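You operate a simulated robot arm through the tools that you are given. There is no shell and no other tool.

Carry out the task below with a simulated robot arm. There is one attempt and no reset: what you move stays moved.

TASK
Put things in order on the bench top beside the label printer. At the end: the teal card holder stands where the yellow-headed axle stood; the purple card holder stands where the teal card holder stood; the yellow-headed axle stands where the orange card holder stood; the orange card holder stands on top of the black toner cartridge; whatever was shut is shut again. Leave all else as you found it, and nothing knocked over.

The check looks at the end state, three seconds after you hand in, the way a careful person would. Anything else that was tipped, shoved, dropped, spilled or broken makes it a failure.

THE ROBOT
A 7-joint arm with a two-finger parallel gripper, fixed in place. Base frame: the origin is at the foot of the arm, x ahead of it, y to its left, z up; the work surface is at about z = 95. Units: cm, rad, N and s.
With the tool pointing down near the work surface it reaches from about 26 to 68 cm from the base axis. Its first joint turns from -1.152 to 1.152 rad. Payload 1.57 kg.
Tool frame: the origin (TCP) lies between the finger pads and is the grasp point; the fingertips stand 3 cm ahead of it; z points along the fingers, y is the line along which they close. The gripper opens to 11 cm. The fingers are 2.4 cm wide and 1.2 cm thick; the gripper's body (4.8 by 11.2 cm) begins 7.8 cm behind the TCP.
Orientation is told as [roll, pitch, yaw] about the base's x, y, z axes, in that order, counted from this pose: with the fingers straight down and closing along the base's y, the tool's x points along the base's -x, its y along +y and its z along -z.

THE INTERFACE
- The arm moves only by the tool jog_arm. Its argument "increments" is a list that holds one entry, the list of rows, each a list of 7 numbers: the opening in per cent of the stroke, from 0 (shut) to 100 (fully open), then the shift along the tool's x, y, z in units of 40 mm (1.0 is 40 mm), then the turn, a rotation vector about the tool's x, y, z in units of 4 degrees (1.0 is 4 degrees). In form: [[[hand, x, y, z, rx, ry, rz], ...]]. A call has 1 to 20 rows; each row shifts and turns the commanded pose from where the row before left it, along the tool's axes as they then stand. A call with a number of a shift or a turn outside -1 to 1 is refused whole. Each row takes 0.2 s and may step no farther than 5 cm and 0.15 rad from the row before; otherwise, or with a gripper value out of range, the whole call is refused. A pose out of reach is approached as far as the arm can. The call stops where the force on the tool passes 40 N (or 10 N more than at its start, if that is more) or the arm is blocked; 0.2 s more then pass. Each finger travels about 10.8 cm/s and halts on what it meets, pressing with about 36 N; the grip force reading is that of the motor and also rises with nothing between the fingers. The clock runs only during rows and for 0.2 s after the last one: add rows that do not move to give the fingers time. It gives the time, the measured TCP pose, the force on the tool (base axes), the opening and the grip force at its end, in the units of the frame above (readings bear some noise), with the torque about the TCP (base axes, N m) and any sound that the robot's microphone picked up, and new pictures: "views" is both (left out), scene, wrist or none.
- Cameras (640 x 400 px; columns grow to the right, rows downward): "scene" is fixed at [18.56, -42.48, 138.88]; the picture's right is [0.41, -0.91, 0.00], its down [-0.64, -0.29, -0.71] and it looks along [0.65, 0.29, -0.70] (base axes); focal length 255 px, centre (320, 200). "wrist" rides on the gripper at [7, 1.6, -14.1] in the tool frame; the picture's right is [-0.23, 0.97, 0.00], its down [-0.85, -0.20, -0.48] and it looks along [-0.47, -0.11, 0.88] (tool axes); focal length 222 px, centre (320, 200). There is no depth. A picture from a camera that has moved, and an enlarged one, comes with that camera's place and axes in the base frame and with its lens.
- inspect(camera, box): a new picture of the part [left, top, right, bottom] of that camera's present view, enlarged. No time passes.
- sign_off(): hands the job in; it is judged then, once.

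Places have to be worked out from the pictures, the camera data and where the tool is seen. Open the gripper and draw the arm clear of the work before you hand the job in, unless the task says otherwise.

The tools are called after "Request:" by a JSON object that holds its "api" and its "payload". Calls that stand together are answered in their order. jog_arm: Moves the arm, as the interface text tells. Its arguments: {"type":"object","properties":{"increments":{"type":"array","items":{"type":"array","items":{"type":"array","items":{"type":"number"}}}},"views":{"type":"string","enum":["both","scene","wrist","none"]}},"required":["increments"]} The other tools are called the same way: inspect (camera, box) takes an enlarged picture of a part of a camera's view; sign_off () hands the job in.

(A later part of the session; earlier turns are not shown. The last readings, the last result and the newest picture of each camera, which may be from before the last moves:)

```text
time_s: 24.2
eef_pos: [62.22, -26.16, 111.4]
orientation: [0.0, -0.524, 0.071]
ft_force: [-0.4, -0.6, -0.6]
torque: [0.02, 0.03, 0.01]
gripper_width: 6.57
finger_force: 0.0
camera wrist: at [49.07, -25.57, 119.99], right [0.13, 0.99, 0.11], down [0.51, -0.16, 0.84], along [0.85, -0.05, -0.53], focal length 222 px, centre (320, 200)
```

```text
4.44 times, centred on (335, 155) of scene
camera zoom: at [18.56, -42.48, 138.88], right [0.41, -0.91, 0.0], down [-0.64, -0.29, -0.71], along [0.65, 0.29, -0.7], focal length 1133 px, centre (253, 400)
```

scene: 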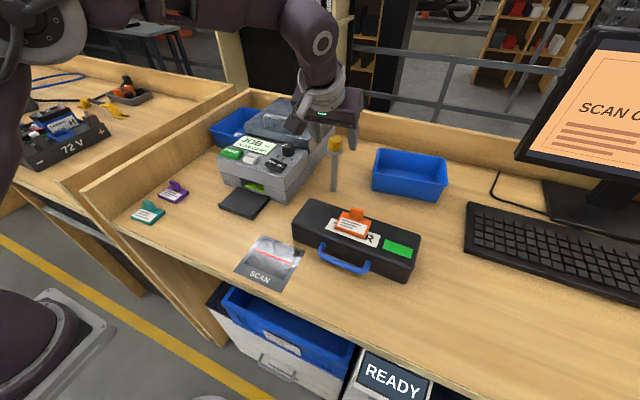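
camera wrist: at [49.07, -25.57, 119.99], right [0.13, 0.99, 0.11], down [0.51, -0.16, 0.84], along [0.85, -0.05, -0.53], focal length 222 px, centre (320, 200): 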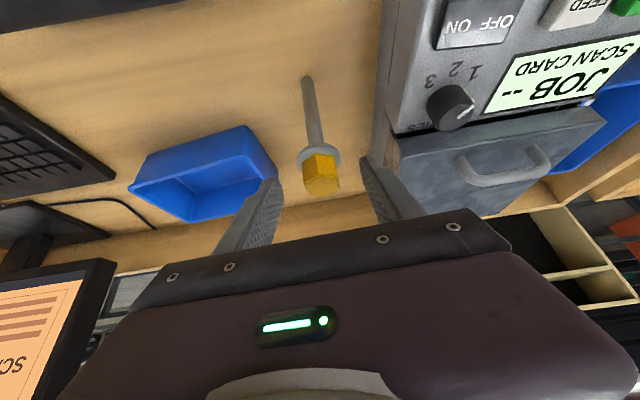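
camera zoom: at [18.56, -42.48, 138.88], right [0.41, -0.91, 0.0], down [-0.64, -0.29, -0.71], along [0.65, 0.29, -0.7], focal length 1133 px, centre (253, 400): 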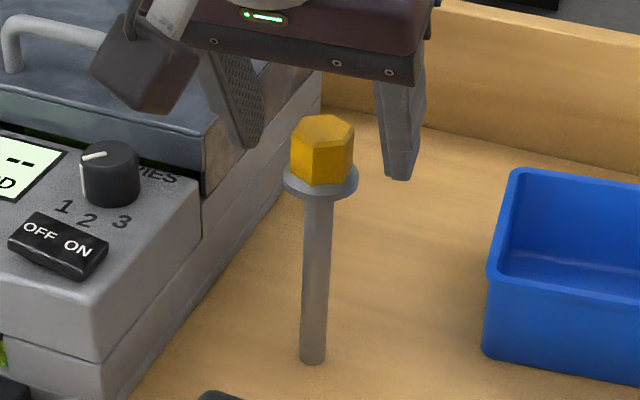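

The head is centred to within a millimetre between the pads. I advance the last 4 mm and close slowly, so any first contact is gentle.

Request:
{"api": "jog_arm", "payload": {"increments": [[[55, 0, 0.01, 0.1, 0, 0, 0], [48, 0, 0, 0, 0, 0, 0], [42, 0, 0, 0, 0, 0, 0], [37, 0, 0, 0, 0, 0, 0], [34, 0, 0, 0, 0, 0, 0], [31, 0, 0, 0, 0, 0, 0], [29, 0, 0, 0, 0, 0, 0], [28, 0, 0, 0, 0, 0, 0]]], "views": "both"}}

Request:
{"api": "inspect", "payload": {"camera": "wrist", "box": [260, 130, 390, 230]}}

Request:
{"api": "inspect", "payload": {"camera": "scene", "box": [300, 110, 370, 200]}}

```text
time_s: 26.0
eef_pos: [62.48, -26.29, 110.92]
orientation: [0.0, -0.523, 0.069]
ft_force: [0.9, -0.1, 0.0]
torque: [-0.02, 0.0, 0.02]
gripper_width: 3.09
finger_force: 0.0
camera wrist: at [49.28, -25.52, 119.67], right [0.13, 0.99, 0.11], down [0.51, -0.16, 0.84], along [0.85, -0.05, -0.53], focal length 222 px, centre (320, 200)
```

scene: 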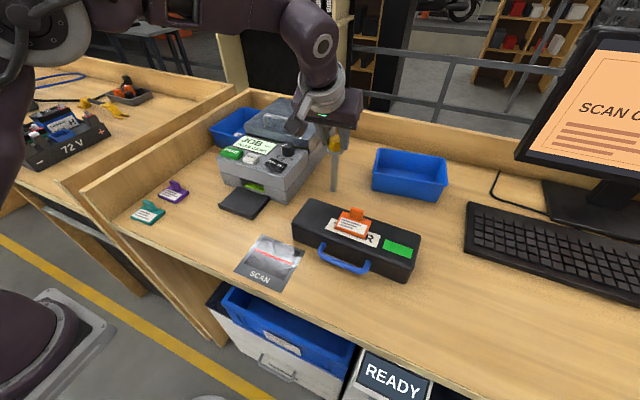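
wrist: 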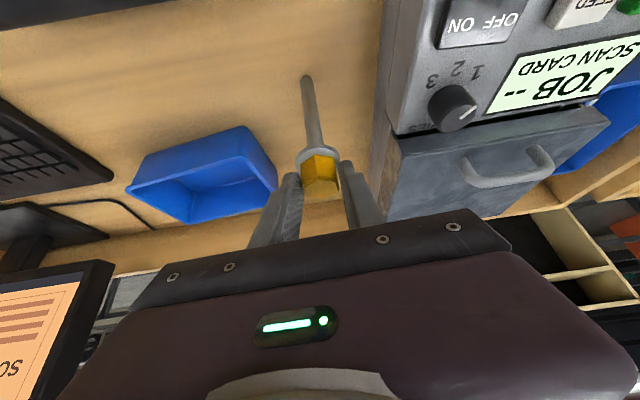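

```text
4.00 times, centred on (325, 180) of wrist
camera zoom: at [49.28, -25.52, 119.67], right [0.13, 0.99, 0.11], down [0.51, -0.16, 0.84], along [0.85, -0.05, -0.53], focal length 888 px, centre (300, 280)
```

zoom: 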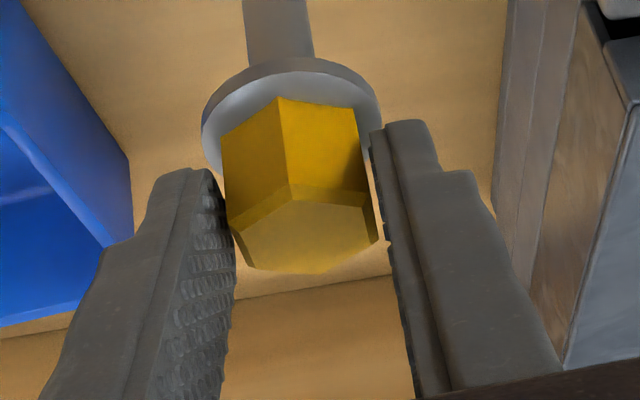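

```text
4.44 times, centred on (335, 155) of scene
camera zoom: at [18.56, -42.48, 138.88], right [0.41, -0.91, 0.0], down [-0.64, -0.29, -0.71], along [0.65, 0.29, -0.7], focal length 1133 px, centre (253, 400)
```

zoom: 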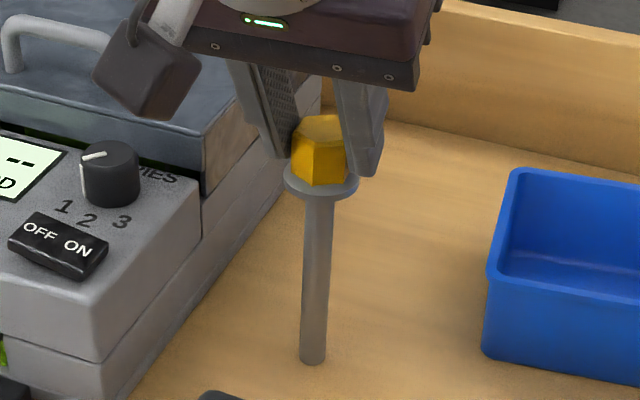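

The pads are within about 1.5–2 mm of the flats on each side. I finish closing slowly and then grip.

Request:
{"api": "jog_arm", "payload": {"increments": [[[27, 0, 0, 0, 0, 0, 0], [26, 0, 0, 0, 0, 0, 0], [25, 0, 0, 0, 0, 0, 0], [24, 0, 0, 0, 0, 0, 0], [22, 0, 0, 0, 0, 0, 0], [18, 0, 0, 0, 0, 0, 0], [10, 0, 0, 0, 0, 0, 0], [10, 0, 0, 0, 0, 0, 0]]], "views": "both"}}

Request:
{"api": "inspect", "payload": {"camera": "scene", "box": [300, 110, 370, 200]}}

Request:
{"api": "inspect", "payload": {"camera": "wrist", "box": [260, 60, 390, 230]}}

```text
time_s: 27.8
eef_pos: [62.43, -26.11, 111.03]
orientation: [0.0, -0.524, 0.071]
ft_force: [0.5, 0.3, 0.1]
torque: [0.13, -0.01, 0.0]
gripper_width: 2.88
finger_force: 35.8
camera wrist: at [49.28, -25.52, 119.66], right [0.13, 0.99, 0.11], down [0.51, -0.16, 0.84], along [0.85, -0.05, -0.53], focal length 222 px, centre (320, 200)
```

scene: 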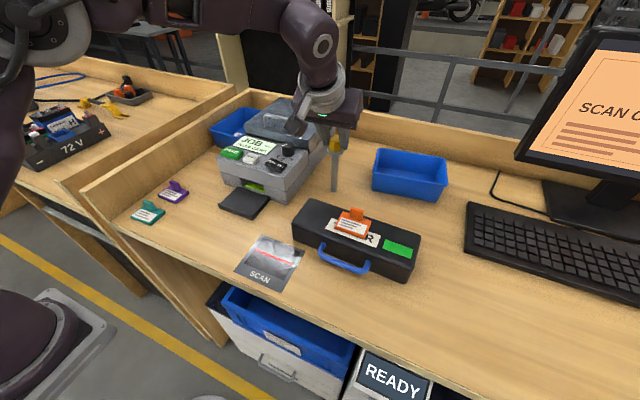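
wrist: 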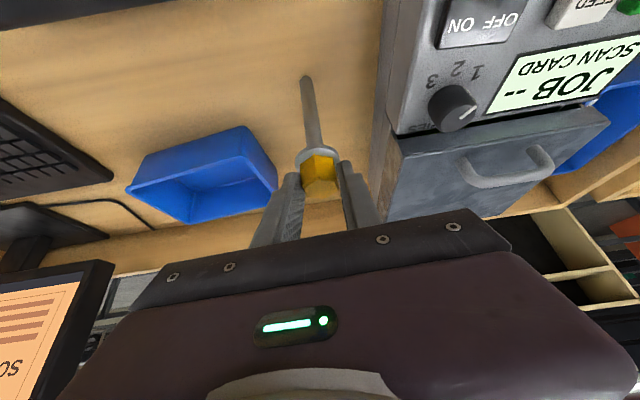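

```text
4.44 times, centred on (335, 155) of scene
camera zoom: at [18.56, -42.48, 138.88], right [0.41, -0.91, 0.0], down [-0.64, -0.29, -0.71], along [0.65, 0.29, -0.7], focal length 1133 px, centre (253, 400)
```

zoom: 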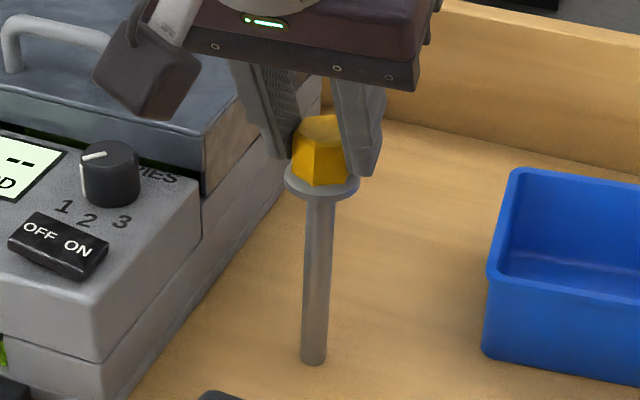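

```text
2.35 times, centred on (325, 145) of wrist
camera zoom: at [49.28, -25.52, 119.66], right [0.13, 0.99, 0.11], down [0.51, -0.16, 0.84], along [0.85, -0.05, -0.53], focal length 523 px, centre (308, 329)
```

zoom: 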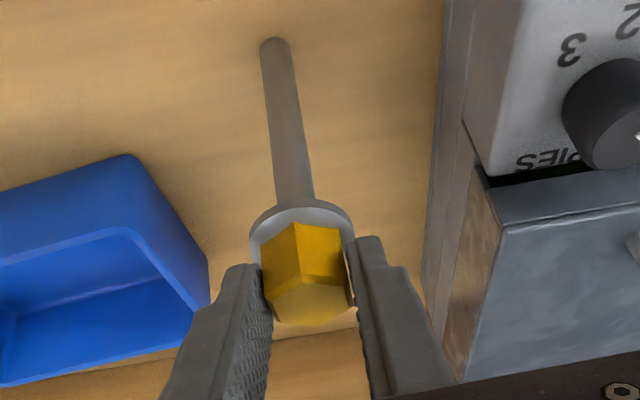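

The head is gripped (2.88 cm, 36 N) and the axle is still vertical. I lift it 5 cm straight up, slowly, and look again.

Request:
{"api": "jog_arm", "payload": {"increments": [[[10, -0.0624, 0, -0.108, 0, 0, 0], [10, -0.125, 0, -0.217, 0, 0, 0], [10, -0.187, 0, -0.325, 0, 0, 0], [10, -0.125, 0, -0.217, 0, 0, 0], [10, -0.125, 0, -0.217, 0, 0, 0], [10, 0, 0, 0, 0, 0, 0]]], "views": "both"}}

Request:
{"api": "inspect", "payload": {"camera": "scene", "box": [300, 100, 370, 200]}}

Request:
{"api": "inspect", "payload": {"camera": "wrist", "box": [260, 60, 390, 230]}}

```text
time_s: 29.2
eef_pos: [62.57, -26.11, 115.98]
orientation: [-0.001, -0.524, 0.069]
ft_force: [0.2, -1.2, -2.3]
torque: [0.01, 0.06, -0.02]
gripper_width: 2.92
finger_force: 35.7
camera wrist: at [49.26, -25.5, 124.74], right [0.13, 0.99, 0.11], down [0.51, -0.16, 0.84], along [0.85, -0.05, -0.53], focal length 222 px, centre (320, 200)
```

scene: 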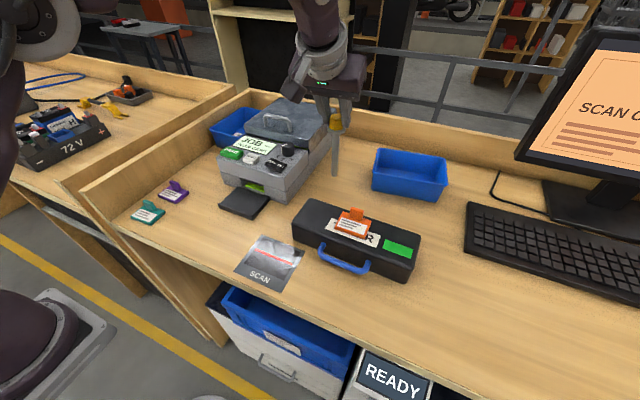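
wrist: 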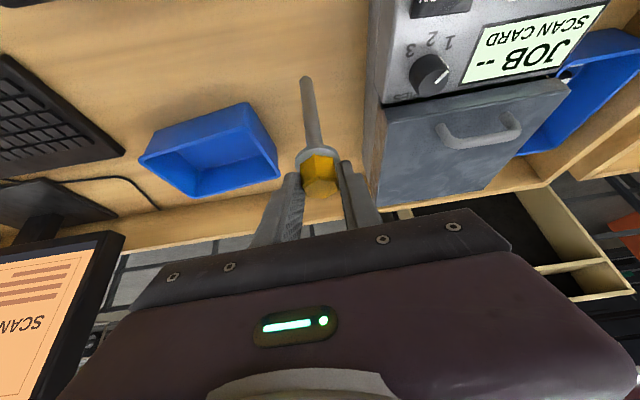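

```text
4.00 times, centred on (335, 150) of scene
camera zoom: at [18.56, -42.48, 138.88], right [0.41, -0.91, 0.0], down [-0.64, -0.29, -0.71], along [0.65, 0.29, -0.7], focal length 1019 px, centre (260, 400)
```

zoom: 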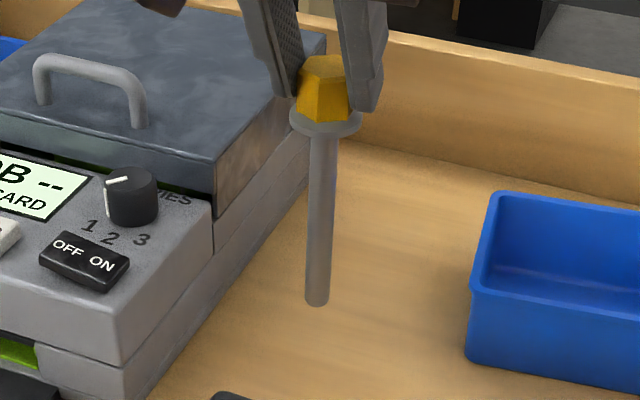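

```text
2.35 times, centred on (325, 145) of wrist
camera zoom: at [49.26, -25.5, 124.74], right [0.13, 0.99, 0.11], down [0.51, -0.16, 0.84], along [0.85, -0.05, -0.53], focal length 523 px, centre (308, 329)
```

zoom: 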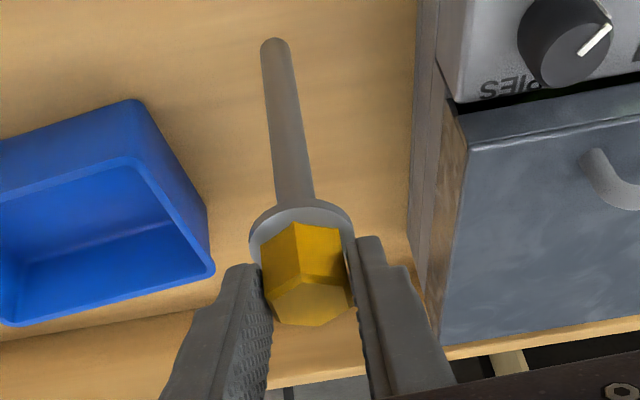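

The axle hangs vertical with the same position in the wrist view, so there was no slip. I pull it back and up to foot height ≈110, then carry it in +y in front of the printer to above the old orange spot.

Request:
{"api": "jog_arm", "payload": {"increments": [[[10, 0.134, 0.02, -0.366, 0, 0, 0], [10, 0.269, 0.041, -0.732, 0, 0, 0], [10, 0.269, 0.041, -0.732, 0, 0, 0], [10, 0.269, 0.041, -0.732, 0, 0, 0], [10, 0.269, 0.041, -0.732, 0, 0, 0], [10, 0.134, 0.02, -0.366, 0, 0, 0], [10, 0, 0, 0, 0, 0, 0]]], "views": "scene"}}

```text
time_s: 30.8
eef_pos: [50.34, -26.27, 126.15]
orientation: [-0.001, -0.525, 0.07]
ft_force: [0.0, 0.0, -1.7]
torque: [-0.01, 0.06, -0.02]
gripper_width: 2.85
finger_force: 36.1
```

scene: 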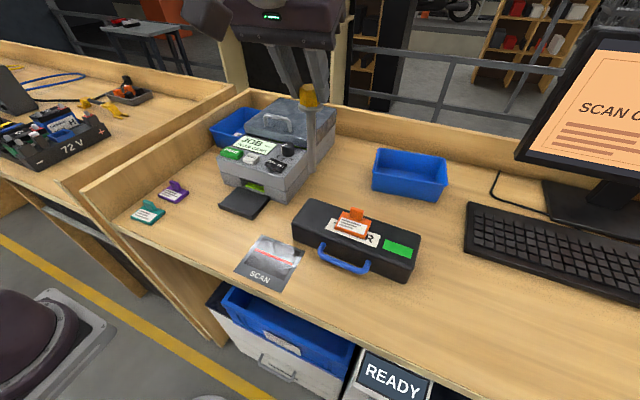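

The axle is clear at height, with the foot at about z=110. I carry it 35.5 cm in +y.

Request:
{"api": "jog_arm", "payload": {"increments": [[[10, -0.024, 0.4, 0.014, 0, 0, 0], [10, -0.041, 0.7, 0.024, 0, 0, 0], [10, -0.044, 0.75, 0.025, 0, 0, 0], [10, -0.044, 0.75, 0.025, 0, 0, 0], [10, -0.044, 0.75, 0.025, 0, 0, 0], [10, -0.044, 0.75, 0.025, 0, 0, 0], [10, -0.044, 0.75, 0.025, 0, 0, 0], [10, -0.044, 0.75, 0.025, 0, 0, 0], [10, -0.044, 0.75, 0.025, 0, 0, 0], [10, -0.044, 0.75, 0.025, 0, 0, 0], [10, -0.044, 0.75, 0.025, 0, 0, 0], [10, -0.035, 0.6, 0.02, 0, 0, 0], [10, -0.023, 0.39, 0.013, 0, 0, 0], [10, 0, 0, 0, 0, 0, 0]]], "views": "both"}}

```text
time_s: 33.8
eef_pos: [50.23, 9.29, 126.04]
orientation: [0.0, -0.525, 0.071]
ft_force: [-0.1, 0.0, -2.5]
torque: [-0.01, 0.01, 0.0]
gripper_width: 2.9
finger_force: 36.2
camera wrist: at [37.14, 9.9, 134.73], right [0.13, 0.99, 0.11], down [0.51, -0.16, 0.84], along [0.85, -0.05, -0.53], focal length 222 px, centre (320, 200)
```

scene: 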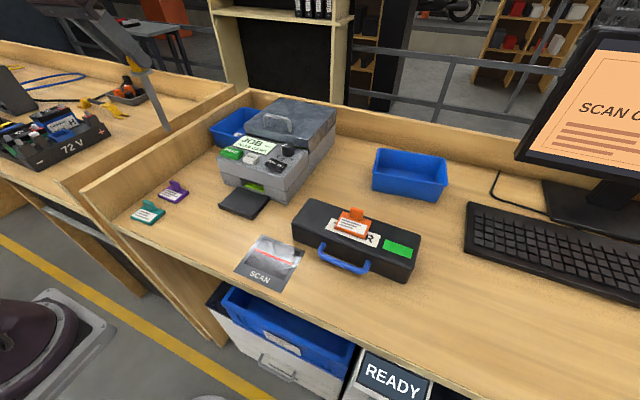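
wrist: 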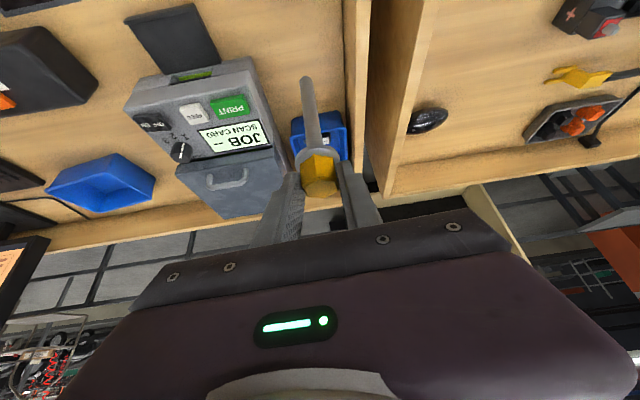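

The axle's foot sits about (+1.2, +0.07) from the TCP, so for the foot to land at (53.0, 9.4) the TCP goes to (51.8, 9.33). I descend 12 of the 15 cm there and check the alignment.

Request:
{"api": "jog_arm", "payload": {"increments": [[[10, 0.117, -0.002, 0.28, 0, 0, 0], [10, 0.235, -0.0036, 0.557, 0, 0, 0], [10, 0.235, -0.0036, 0.557, 0, 0, 0], [10, 0.235, -0.0036, 0.557, 0, 0, 0], [10, 0.235, -0.0036, 0.557, 0, 0, 0], [10, 0.117, -0.002, 0.28, 0, 0, 0], [10, 0, 0, 0, 0, 0, 0]]], "views": "both"}}

Request:
{"api": "inspect", "payload": {"camera": "scene", "box": [130, 110, 230, 220]}}

Request:
{"api": "inspect", "payload": {"camera": "wrist", "box": [250, 50, 390, 220]}}

```text
time_s: 35.4
eef_pos: [51.72, 9.37, 113.96]
orientation: [0.0, -0.524, 0.07]
ft_force: [-0.7, 0.3, -1.2]
torque: [-0.02, -0.01, -0.03]
gripper_width: 2.89
finger_force: 35.8
camera wrist: at [38.69, 9.95, 122.66], right [0.13, 0.99, 0.11], down [0.51, -0.16, 0.84], along [0.85, -0.05, -0.53], focal length 222 px, centre (320, 200)
```

scene: 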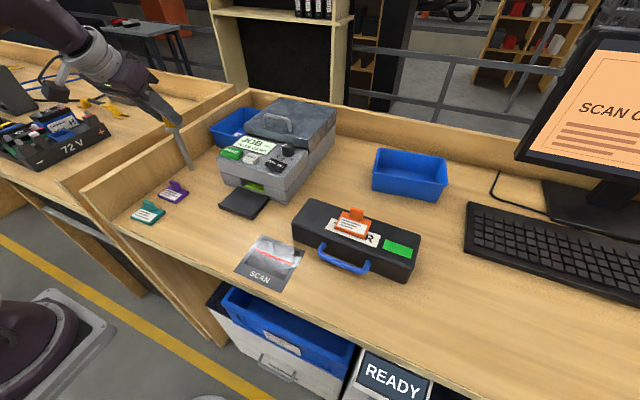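
wrist: 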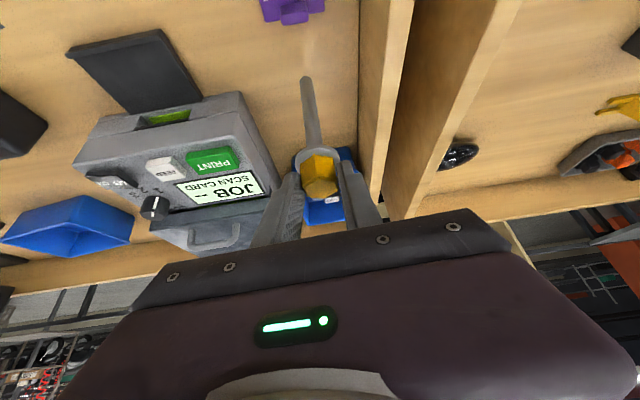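

```text
3.64 times, centred on (180, 165) of scene
camera zoom: at [18.56, -42.48, 138.88], right [0.41, -0.91, 0.0], down [-0.64, -0.29, -0.71], along [0.65, 0.29, -0.7], focal length 927 px, centre (829, 327)
```

zoom: 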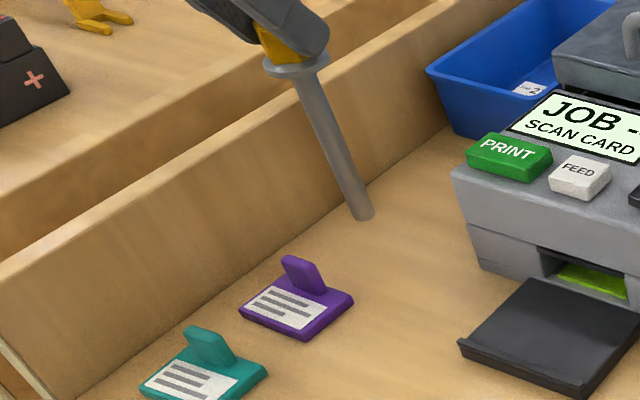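

```text
2.35 times, centred on (320, 135) of wrist
camera zoom: at [38.69, 9.95, 122.66], right [0.13, 0.99, 0.11], down [0.51, -0.16, 0.84], along [0.85, -0.05, -0.53], focal length 523 px, centre (320, 353)
```

zoom: 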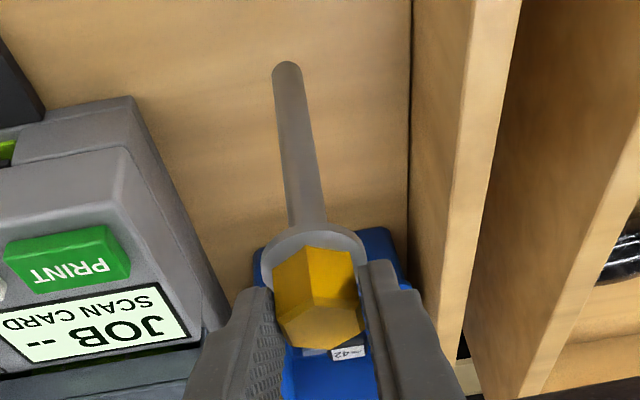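

The axle is unchanged in the grip and vertical. I descend 2.7 cm more, then approach contact in tiny steps.

Request:
{"api": "jog_arm", "payload": {"increments": [[[10, 0.1, 0, 0.173, 0, 0, 0], [10, 0.1, 0, 0.173, 0, 0, 0], [10, 0.075, 0, 0.13, 0, 0, 0], [10, 0.062, 0, 0.108, 0, 0, 0], [10, 0, 0, 0, 0, 0, 0]]], "views": "none"}}

Request:
{"api": "jog_arm", "payload": {"increments": [[[10, 0.0187, 0, 0.0325, 0, 0, 0], [10, 0, 0, 0, 0, 0, 0]]], "views": "none"}}

```text
time_s: 36.6
eef_pos: [51.95, 9.21, 111.35]
orientation: [0.001, -0.525, 0.07]
ft_force: [0.7, 0.0, -2.6]
torque: [0.0, 0.02, -0.02]
gripper_width: 2.89
finger_force: 36.1
```

```text
time_s: 37.2
eef_pos: [51.91, 9.36, 111.18]
orientation: [0.0, -0.525, 0.07]
ft_force: [0.5, -0.5, -2.3]
torque: [-0.03, 0.03, -0.04]
gripper_width: 2.89
finger_force: 35.9
```

No contact yet at 111.18, still about −2.4 N from the weight. I continue with 1 mm steps.

Request:
{"api": "jog_arm", "payload": {"increments": [[[10, 0.0125, 0, 0.0217, 0, 0, 0], [10, 0, 0, 0, 0, 0, 0]]], "views": "none"}}

Request:
{"api": "jog_arm", "payload": {"increments": [[[10, 0.0062, 0, 0.0108, 0, 0, 0], [10, 0, 0, 0, 0, 0, 0]]], "views": "none"}}

```text
time_s: 37.8
eef_pos: [51.86, 9.31, 111.07]
orientation: [0.001, -0.522, 0.068]
ft_force: [0.9, -0.2, -1.9]
torque: [0.0, 0.04, -0.03]
gripper_width: 2.91
finger_force: 35.9
```

```text
time_s: 38.4
eef_pos: [51.85, 9.3, 110.93]
orientation: [-0.001, -0.523, 0.07]
ft_force: [-0.4, 0.1, -1.9]
torque: [0.01, 0.01, -0.03]
gripper_width: 2.91
finger_force: 36.0
```

Request:
{"api": "jog_arm", "payload": {"increments": [[[10, 0.0062, 0, 0.0108, 0, 0, 0], [10, 0, 0, 0, 0, 0, 0]]], "views": "none"}}

Request:
{"api": "inspect", "payload": {"camera": "scene", "box": [160, 130, 210, 190]}}

```text
time_s: 39.0
eef_pos: [51.91, 9.23, 111.21]
orientation: [0.0, -0.524, 0.069]
ft_force: [-1.7, -0.4, 4.3]
torque: [-0.04, 0.26, 0.0]
gripper_width: 2.89
finger_force: 36.1
```

```text
6.67 times, centred on (185, 160) of scene
camera zoom: at [18.55, -42.48, 138.88], right [0.41, -0.91, 0.0], down [-0.64, -0.29, -0.71], along [0.65, 0.29, -0.7], focal length 1699 px, centre (1220, 467)
```

zoom: 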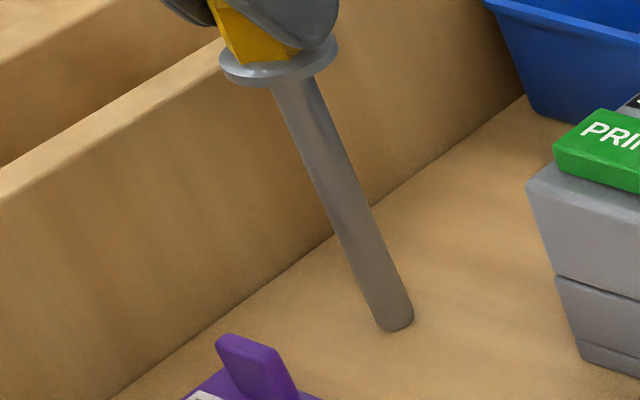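

Contact: the force went from −2 N to +4.3 N, and the axle looks vertical at about (53.1, 9.35). I relieve the push by a fraction of a millimetre and open the fingers slowly.

Request:
{"api": "jog_arm", "payload": {"increments": [[[10, -0.0031, 0, -0.0054, 0, 0, 0], [10, 0, 0, 0, 0, 0, 0], [25, 0, 0, 0, 0, 0, 0], [27, 0, 0, 0, 0, 0, 0], [28, 0, 0, 0, 0, 0, 0], [30, 0, 0, 0, 0, 0, 0], [33, 0, 0, 0, 0, 0, 0], [37, 0, 0, 0, 0, 0, 0], [42, 0, 0, 0, 0, 0, 0], [48, 0, 0, 0, 0, 0, 0], [55, 0, 0, 0, 0, 0, 0], [60, 0, 0, 0, 0, 0, 0]]], "views": "both"}}

Request:
{"api": "inspect", "payload": {"camera": "scene", "box": [150, 110, 220, 190]}}

Request:
{"api": "inspect", "payload": {"camera": "wrist", "box": [250, 50, 390, 220]}}

```text
time_s: 41.6
eef_pos: [51.91, 9.46, 110.98]
orientation: [0.001, -0.525, 0.071]
ft_force: [0.1, 1.1, -0.8]
torque: [-0.03, 0.0, 0.0]
gripper_width: 6.6
finger_force: 0.1
camera wrist: at [38.73, 9.94, 119.7], right [0.13, 0.99, 0.11], down [0.51, -0.16, 0.84], along [0.85, -0.05, -0.53], focal length 222 px, centre (320, 200)
```

scene: 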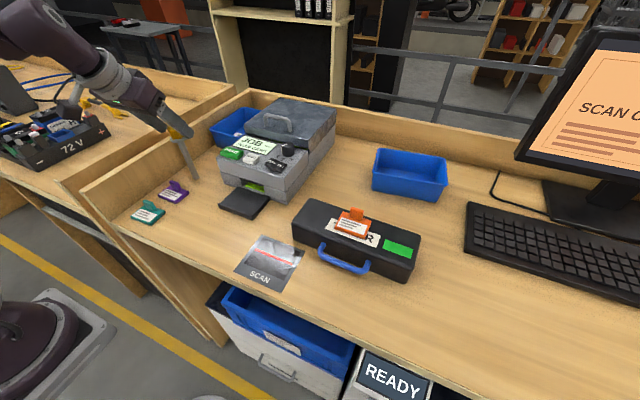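
wrist: 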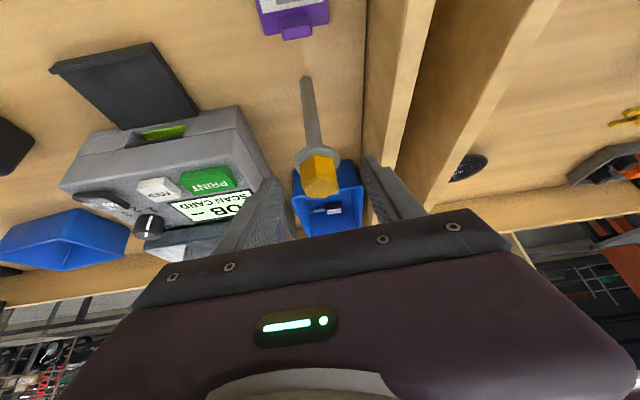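

```text
5.00 times, centred on (185, 150) of scene
camera zoom: at [18.56, -42.48, 138.88], right [0.41, -0.91, 0.0], down [-0.64, -0.29, -0.71], along [0.65, 0.29, -0.7], focal length 1274 px, centre (995, 450)
```

zoom: 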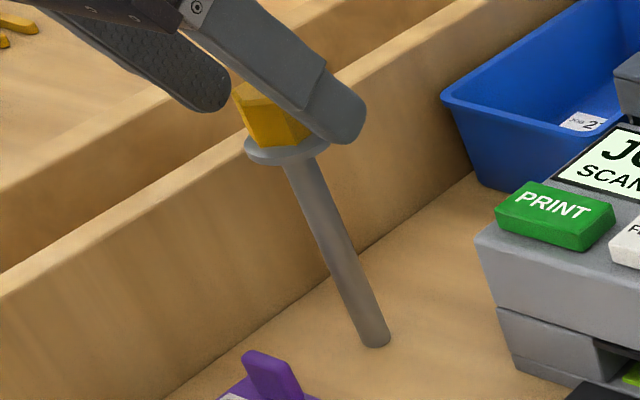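

```text
2.35 times, centred on (320, 135) of wrist
camera zoom: at [38.73, 9.94, 119.7], right [0.13, 0.99, 0.11], down [0.51, -0.16, 0.84], along [0.85, -0.05, -0.53], focal length 523 px, centre (320, 353)
```

zoom: 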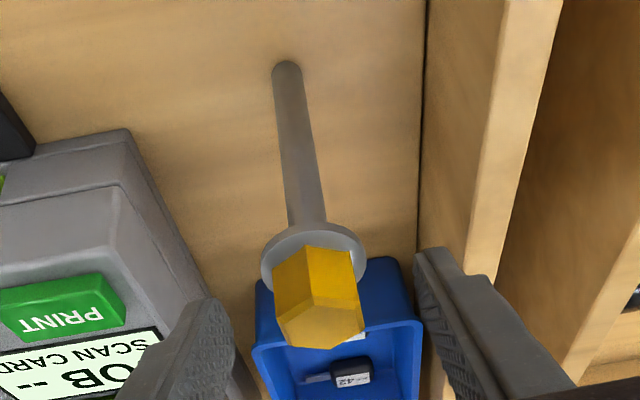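

The axle stands free and upright on the orange holder's old spot. I retreat 6 cm straight back along the tool axis and up, keeping the fingers open.

Request:
{"api": "jog_arm", "payload": {"increments": [[[60, 0, 0, -0.2, 0, 0, 0], [60, 0, 0, -0.4, 0, 0, 0], [60, 0, 0, -0.5, 0, 0, 0], [60, 0, 0, -0.5, 0, 0, 0], [60, 0, 0, 0, 0, 0, 0]]], "views": "both"}}

```text
time_s: 42.8
eef_pos: [48.76, 9.08, 116.55]
orientation: [0.001, -0.525, 0.07]
ft_force: [-0.6, 0.2, -0.4]
torque: [0.03, 0.02, 0.01]
gripper_width: 6.59
finger_force: 0.0
camera wrist: at [35.48, 9.75, 125.29], right [0.13, 0.99, 0.11], down [0.51, -0.16, 0.84], along [0.85, -0.05, -0.53], focal length 222 px, centre (320, 200)
```

scene: 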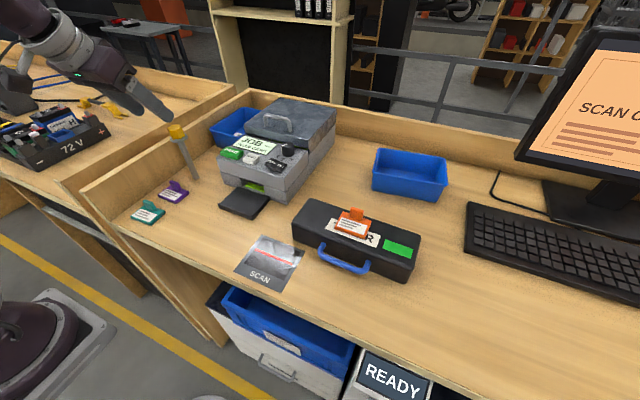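
wrist: 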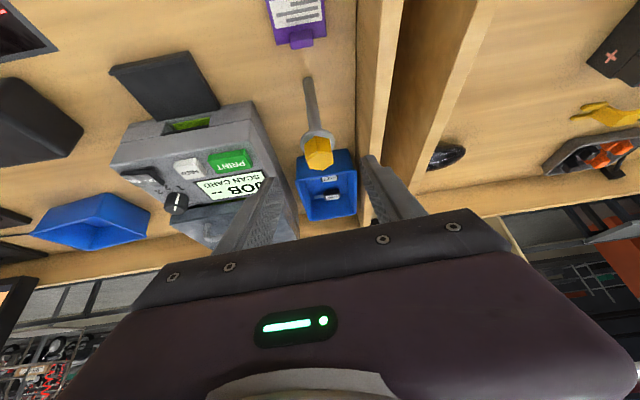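

The axle stands well and the gripper is clear of it. I undo the 4° yaw, reduce the tilt to 20°, and move back above the teal holder to inspect it.

Request:
{"api": "jog_arm", "payload": {"increments": [[[55, 0, 0, -0.3, 0, 0, 0], [55, 0, 0, 0, 0.5, 0, 0.866], [55, 0, 0, 0, 0, 1, 0], [55, 0, 0, 0, 0, 1, 0], [55, 0, 0, 0, 0, 0.5, 0], [55, 0.66, 0.015, 0, 0, 0, 0], [55, 0.66, 0.015, 0, 0, 0, 0], [55, 0.66, 0.015, 0, 0, 0, 0], [55, 0.66, 0.015, 0, 0, 0, 0], [55, 0.6, 0.015, 0, 0, 0, 0], [55, 0, 0, 0, 0, 0, 0]]], "views": "both"}}

Request:
{"api": "inspect", "payload": {"camera": "wrist", "box": [260, 80, 380, 200]}}

```text
time_s: 45.2
eef_pos: [35.91, 9.43, 113.18]
orientation: [0.001, -0.348, 0.002]
ft_force: [-0.3, 0.7, -0.4]
torque: [-0.02, 0.01, 0.0]
gripper_width: 6.04
finger_force: 0.1
camera wrist: at [24.49, 10.92, 123.99], right [0.21, 0.97, 0.08], down [0.64, -0.2, 0.74], along [0.74, -0.11, -0.67], focal length 222 px, centre (320, 200)
```

scene: 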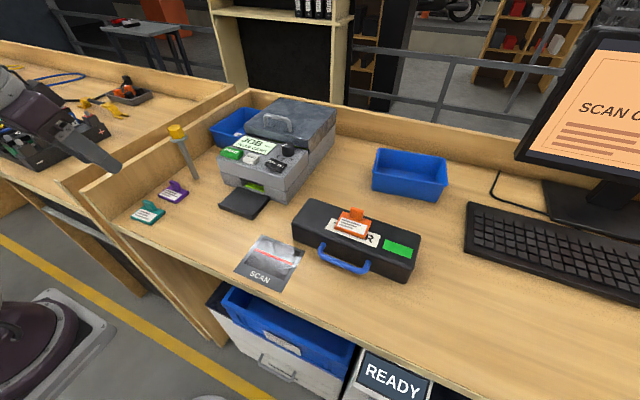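
wrist: 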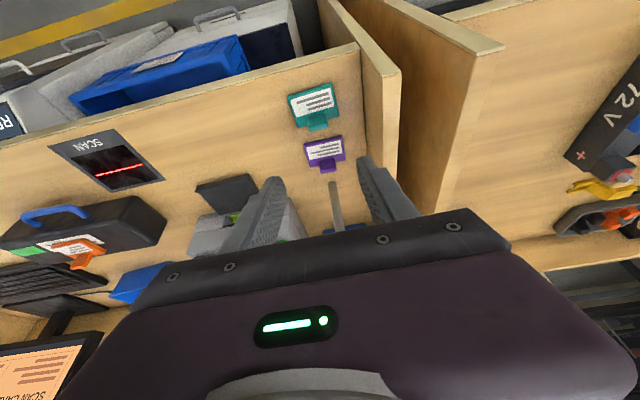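

```text
3.33 times, centred on (320, 140) of wrist
camera zoom: at [24.49, 10.92, 123.99], right [0.21, 0.97, 0.08], down [0.64, -0.2, 0.74], along [0.74, -0.11, -0.67], focal length 740 px, centre (320, 400)
```

zoom: 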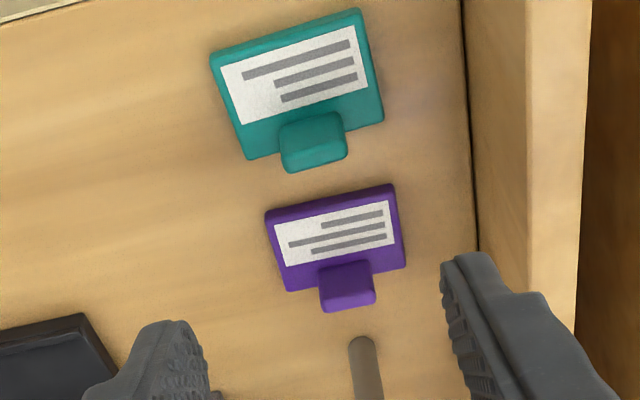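

Teal base centre is (38.0, 9.45) with yaw about +2.5°, its tab at (39.3, 9.5); purple centre is (45.4, 9.4) with yaw about 0. I align yaw by 2.5° and move to a pre-grasp point 8 cm back along the tool axis from the teal tab.

Request:
{"api": "jog_arm", "payload": {"increments": [[[50, 0, 0, 0, -0.213, 0, -0.5875], [50, 0.27, -0.01, 0.71, 0, 0, 0], [50, 0.2725, -0.009, 0.71, 0, 0, 0], [50, 0, 0, 0, 0, 0, 0]]], "views": "both"}}

Request:
{"api": "inspect", "payload": {"camera": "wrist", "box": [260, 90, 390, 210]}}

```text
time_s: 46.2
eef_pos: [35.79, 9.09, 107.1]
orientation: [0.0, -0.348, 0.044]
ft_force: [0.6, 0.2, 0.2]
torque: [0.0, 0.0, -0.01]
gripper_width: 5.5
finger_force: 0.0
camera wrist: at [24.38, 10.26, 117.98], right [0.17, 0.98, 0.08], down [0.65, -0.17, 0.74], along [0.74, -0.08, -0.67], focal length 222 px, centre (320, 200)
```

scene: 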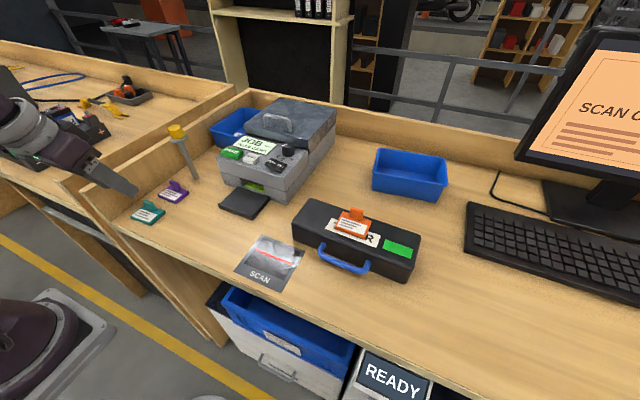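
wrist: 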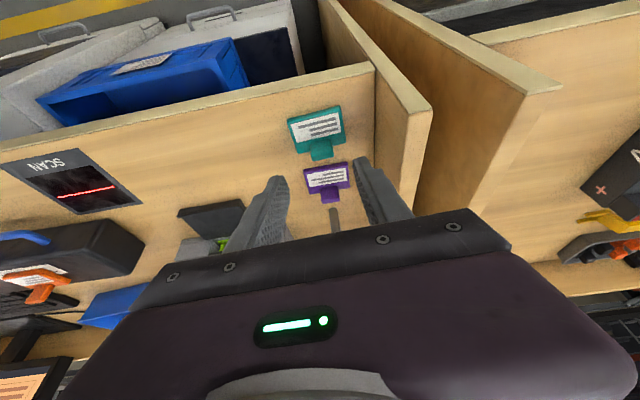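

```text
3.33 times, centred on (325, 150) of wrist
camera zoom: at [24.38, 10.26, 117.98], right [0.17, 0.98, 0.08], down [0.65, -0.17, 0.74], along [0.74, -0.08, -0.67], focal length 740 px, centre (303, 367)
```

zoom: 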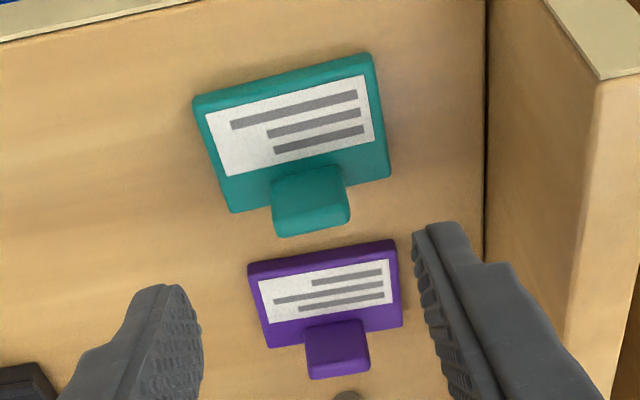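

The tab sits about 2 mm to the +y side of the finger centreline. I correct by +2 mm and advance 7 cm, stopping just short for a check.

Request:
{"api": "jog_arm", "payload": {"increments": [[[50, 0, 0.05, 0.4, 0, 0, 0], [50, 0, 0, 0.5, 0, 0, 0], [50, 0, 0, 0.4, 0, 0, 0], [50, 0, 0, 0.3, 0, 0, 0], [50, 0, 0, 0.15, 0, 0, 0], [50, 0, 0, 0, 0, 0, 0]]], "views": "both"}}

Request:
{"api": "inspect", "payload": {"camera": "wrist", "box": [260, 110, 390, 230]}}

Request:
{"api": "inspect", "payload": {"camera": "scene", "box": [110, 150, 200, 230]}}

```text
time_s: 47.6
eef_pos: [36.14, 9.38, 104.95]
orientation: [0.001, -0.348, 0.043]
ft_force: [1.0, 0.3, -0.5]
torque: [-0.01, -0.06, -0.01]
gripper_width: 5.48
finger_force: 0.2
out of reach, approached as far as the arm can: row 1, 2, 3, 4, 5
camera wrist: at [24.8, 10.37, 115.81], right [0.17, 0.98, 0.08], down [0.65, -0.17, 0.74], along [0.74, -0.08, -0.67], focal length 222 px, centre (320, 200)
```

scene: 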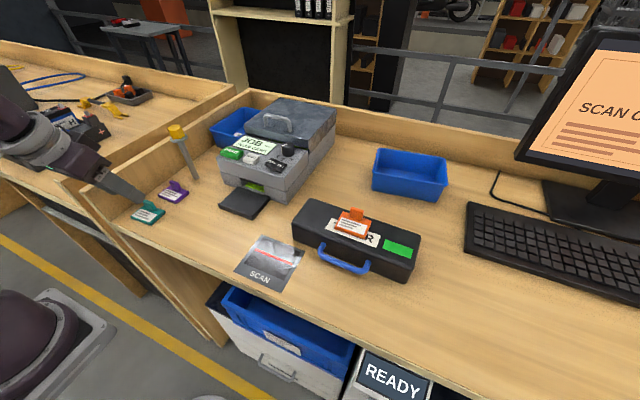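
wrist: 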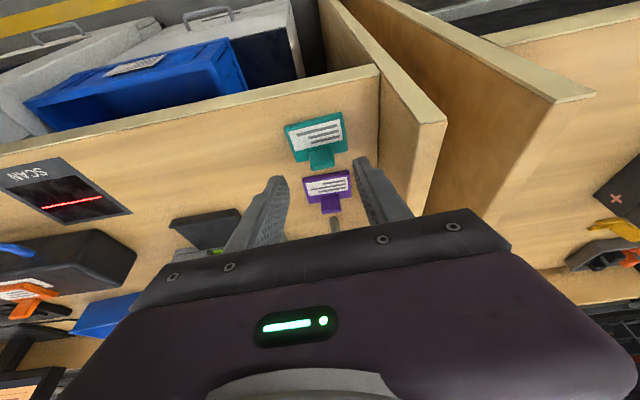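

```text
3.33 times, centred on (325, 170) of wrist
camera zoom: at [24.8, 10.37, 115.81], right [0.17, 0.98, 0.08], down [0.65, -0.17, 0.74], along [0.74, -0.08, -0.67], focal length 740 px, centre (303, 300)
```

zoom: 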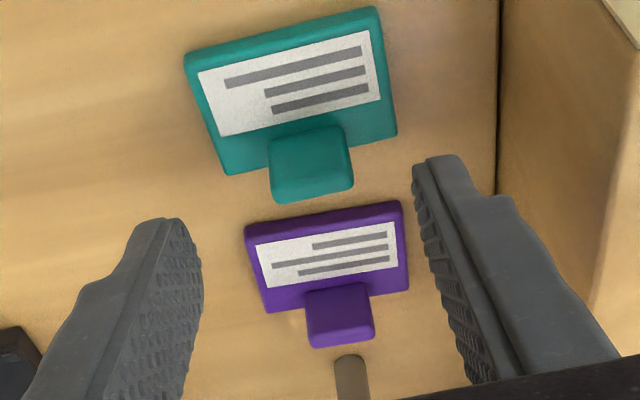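

```text
5.00 times, centred on (155, 190) of scene
camera zoom: at [18.56, -42.48, 138.88], right [0.41, -0.91, 0.0], down [-0.64, -0.29, -0.71], along [0.65, 0.29, -0.7], focal length 1274 px, centre (1145, 250)
```

zoom: 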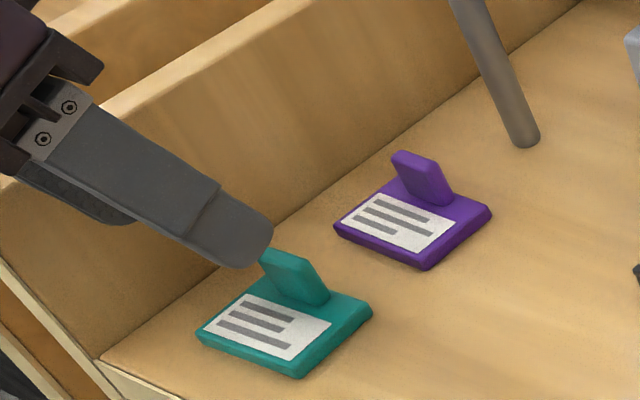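

The arm can't go low this close in with a 20° tilt and stopped at z≈105 without contact; a smaller tilt should work. I reduce the tilt to about 9° and shift to just above the tab.

Request:
{"api": "jog_arm", "payload": {"increments": [[[50, 0, 0, -0.1, 0, 0, 0], [50, 0, 0, 0, 0, 1, 0], [50, 0, 0, 0, 0, 1, 0], [50, 0, 0, 0, 0, 0.75, 0], [50, -0.49, 0, 0.17, 0, 0, 0], [50, 0, 0, 0, 0, 0, 0]]], "views": "both"}}

Request:
{"api": "inspect", "payload": {"camera": "wrist", "box": [260, 110, 390, 230]}}

```text
time_s: 49.0
eef_pos: [38.22, 9.46, 104.93]
orientation: [-0.002, -0.157, 0.042]
ft_force: [-0.2, -0.6, 0.7]
torque: [0.01, 0.02, 0.02]
gripper_width: 5.52
finger_force: 0.0
camera wrist: at [29.03, 10.57, 117.75], right [0.18, 0.98, 0.04], down [0.78, -0.17, 0.61], along [0.6, -0.08, -0.79], focal length 222 px, centre (320, 200)
```

scene: 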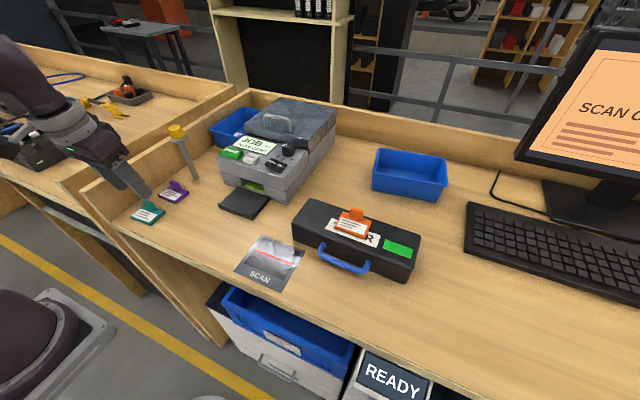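
wrist: 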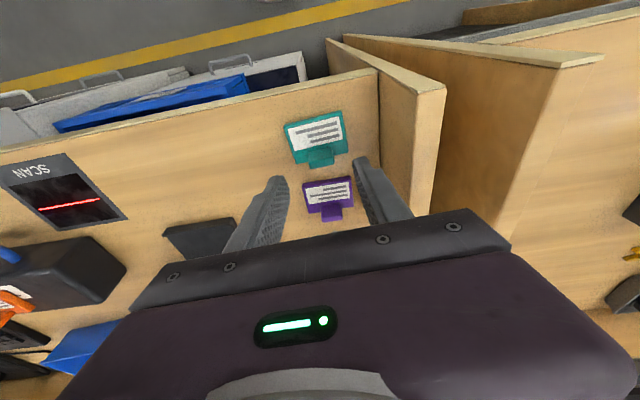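

```text
3.33 times, centred on (325, 170) of wrist
camera zoom: at [29.03, 10.57, 117.75], right [0.18, 0.98, 0.04], down [0.78, -0.17, 0.61], along [0.6, -0.08, -0.79], focal length 740 px, centre (303, 300)
```

zoom: 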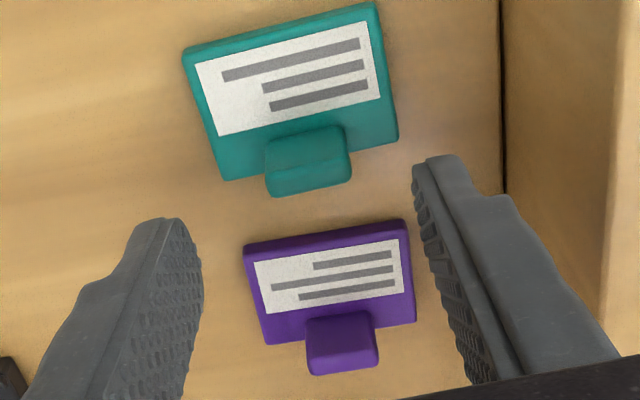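

The tab is aligned within about 1 mm. I advance 5.4 cm along the tool to bring the tips just above the base.

Request:
{"api": "jog_arm", "payload": {"increments": [[[50, 0, 0.02, 0.4, 0, 0, 0], [50, 0, 0, 0.4, 0, 0, 0], [50, 0, 0, 0.3, 0, 0, 0], [50, 0, 0, 0.2, 0, 0, 0], [50, 0, 0, 0.05, 0, 0, 0], [50, 0, 0, 0, 0, 0, 0]]], "views": "both"}}

Request:
{"api": "inspect", "payload": {"camera": "wrist", "box": [260, 110, 390, 230]}}

Request:
{"api": "inspect", "payload": {"camera": "scene", "box": [110, 150, 200, 230]}}

```text
time_s: 50.4
eef_pos: [38.91, 9.45, 99.49]
orientation: [0.0, -0.156, 0.045]
ft_force: [-0.3, 0.5, 0.3]
torque: [-0.01, -0.02, -0.01]
gripper_width: 5.52
finger_force: 0.1
camera wrist: at [29.84, 10.69, 112.4], right [0.18, 0.98, 0.04], down [0.78, -0.17, 0.61], along [0.6, -0.08, -0.79], focal length 222 px, centre (320, 200)
```

scene: 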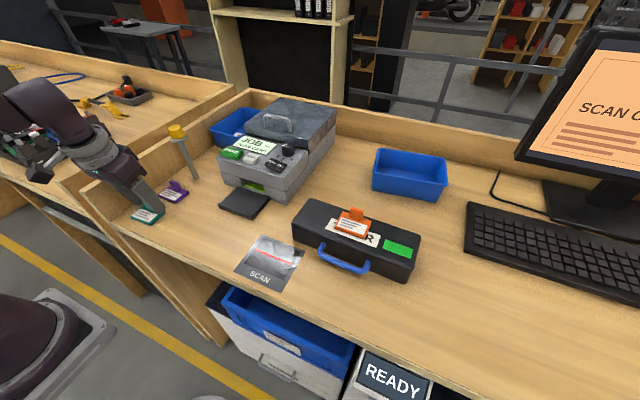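
wrist: 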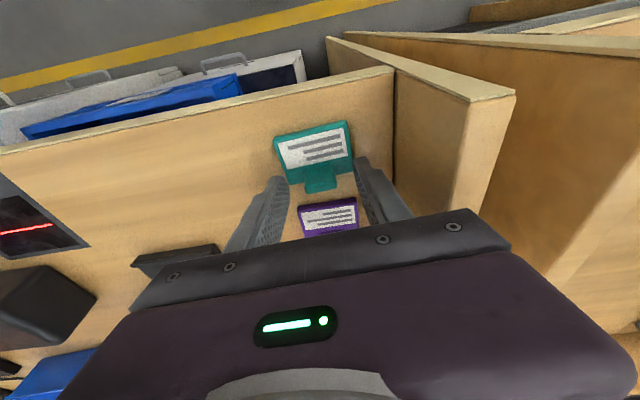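

```text
3.33 times, centred on (325, 170) of wrist
camera zoom: at [29.84, 10.69, 112.4], right [0.18, 0.98, 0.04], down [0.78, -0.17, 0.61], along [0.6, -0.08, -0.79], focal length 740 px, centre (303, 300)
```

zoom: 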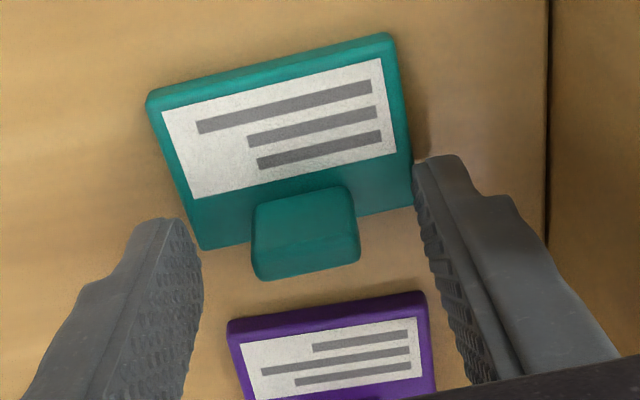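

```text
5.00 times, centred on (155, 190) of scene
camera zoom: at [18.56, -42.48, 138.88], right [0.41, -0.91, 0.0], down [-0.64, -0.29, -0.71], along [0.65, 0.29, -0.7], focal length 1274 px, centre (1145, 250)
```

zoom: 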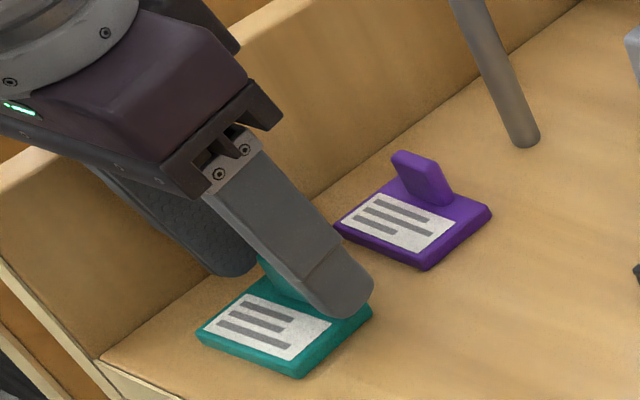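

The tab is centred between the pads and the tips clear the base. I close gently.

Request:
{"api": "jog_arm", "payload": {"increments": [[[42, 0, 0, 0, 0, 0, 0], [35, 0, 0, 0, 0, 0, 0], [29, 0, 0, 0, 0, 0, 0], [25, 0, 0, 0, 0, 0, 0], [22, 0, 0, 0, 0, 0, 0], [15, 0, 0, 0, 0, 0, 0], [5, 0, 0, 0, 0, 0, 0], [5, 0, 0, 0, 0, 0, 0]]], "views": "wrist"}}

```text
time_s: 52.2
eef_pos: [39.06, 9.46, 99.55]
orientation: [-0.001, -0.158, 0.042]
ft_force: [-0.2, -0.3, -0.4]
torque: [-0.03, 0.0, 0.02]
gripper_width: 2.44
finger_force: 35.8
camera wrist: at [29.85, 10.69, 112.41], right [0.18, 0.98, 0.04], down [0.78, -0.17, 0.61], along [0.6, -0.08, -0.79], focal length 222 px, centre (320, 200)
```

wrist: 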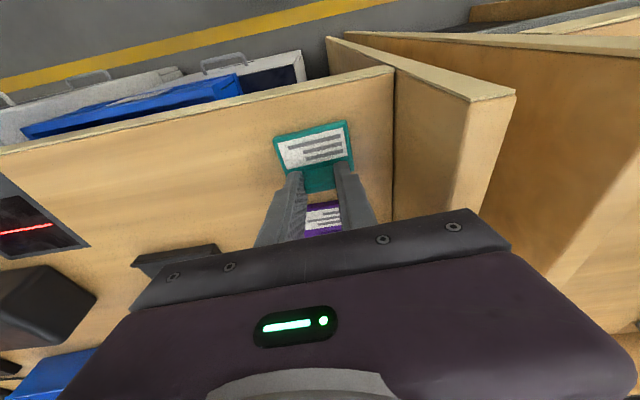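

The teal tab is held (2.44 cm, 36 N). I lift it about 12.5 cm straight up and turn yaw back to 0.

Request:
{"api": "jog_arm", "payload": {"increments": [[[5, -0.03, 0, -0.2, 0, 0, 0], [5, -0.07, 0, -0.44, 0, 0, 0], [5, -0.11, 0, -0.7, 0, 0, 0], [5, -0.11, 0, -0.7, 0, 0, 0], [5, -0.11, 0, -0.7, 0, 0, 0], [5, -0.055, 0, -0.35, 0, 0, 0], [5, 0, 0, 0, 0.0975, 0, 0.6175], [5, 0, 0, 0, 0, 0, 0]]], "views": "both"}}

```text
time_s: 54.0
eef_pos: [38.89, 9.47, 112.04]
orientation: [0.0, -0.158, -0.002]
ft_force: [-0.2, -0.8, -0.2]
torque: [-0.01, -0.02, -0.03]
gripper_width: 2.46
finger_force: 36.1
camera wrist: at [29.86, 11.08, 124.94], right [0.23, 0.97, 0.04], down [0.77, -0.2, 0.61], along [0.6, -0.11, -0.79], focal length 222 px, centre (320, 200)
```

scene: 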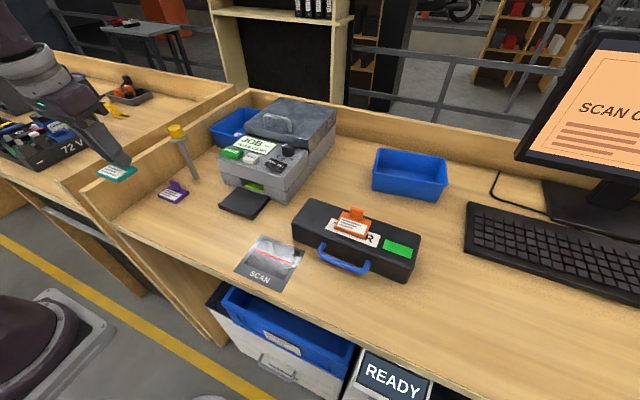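
wrist: 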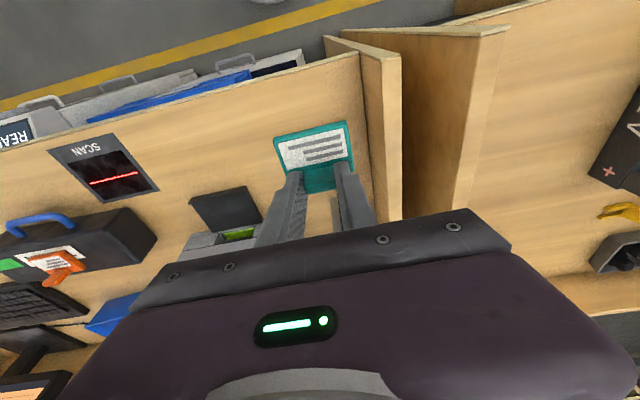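

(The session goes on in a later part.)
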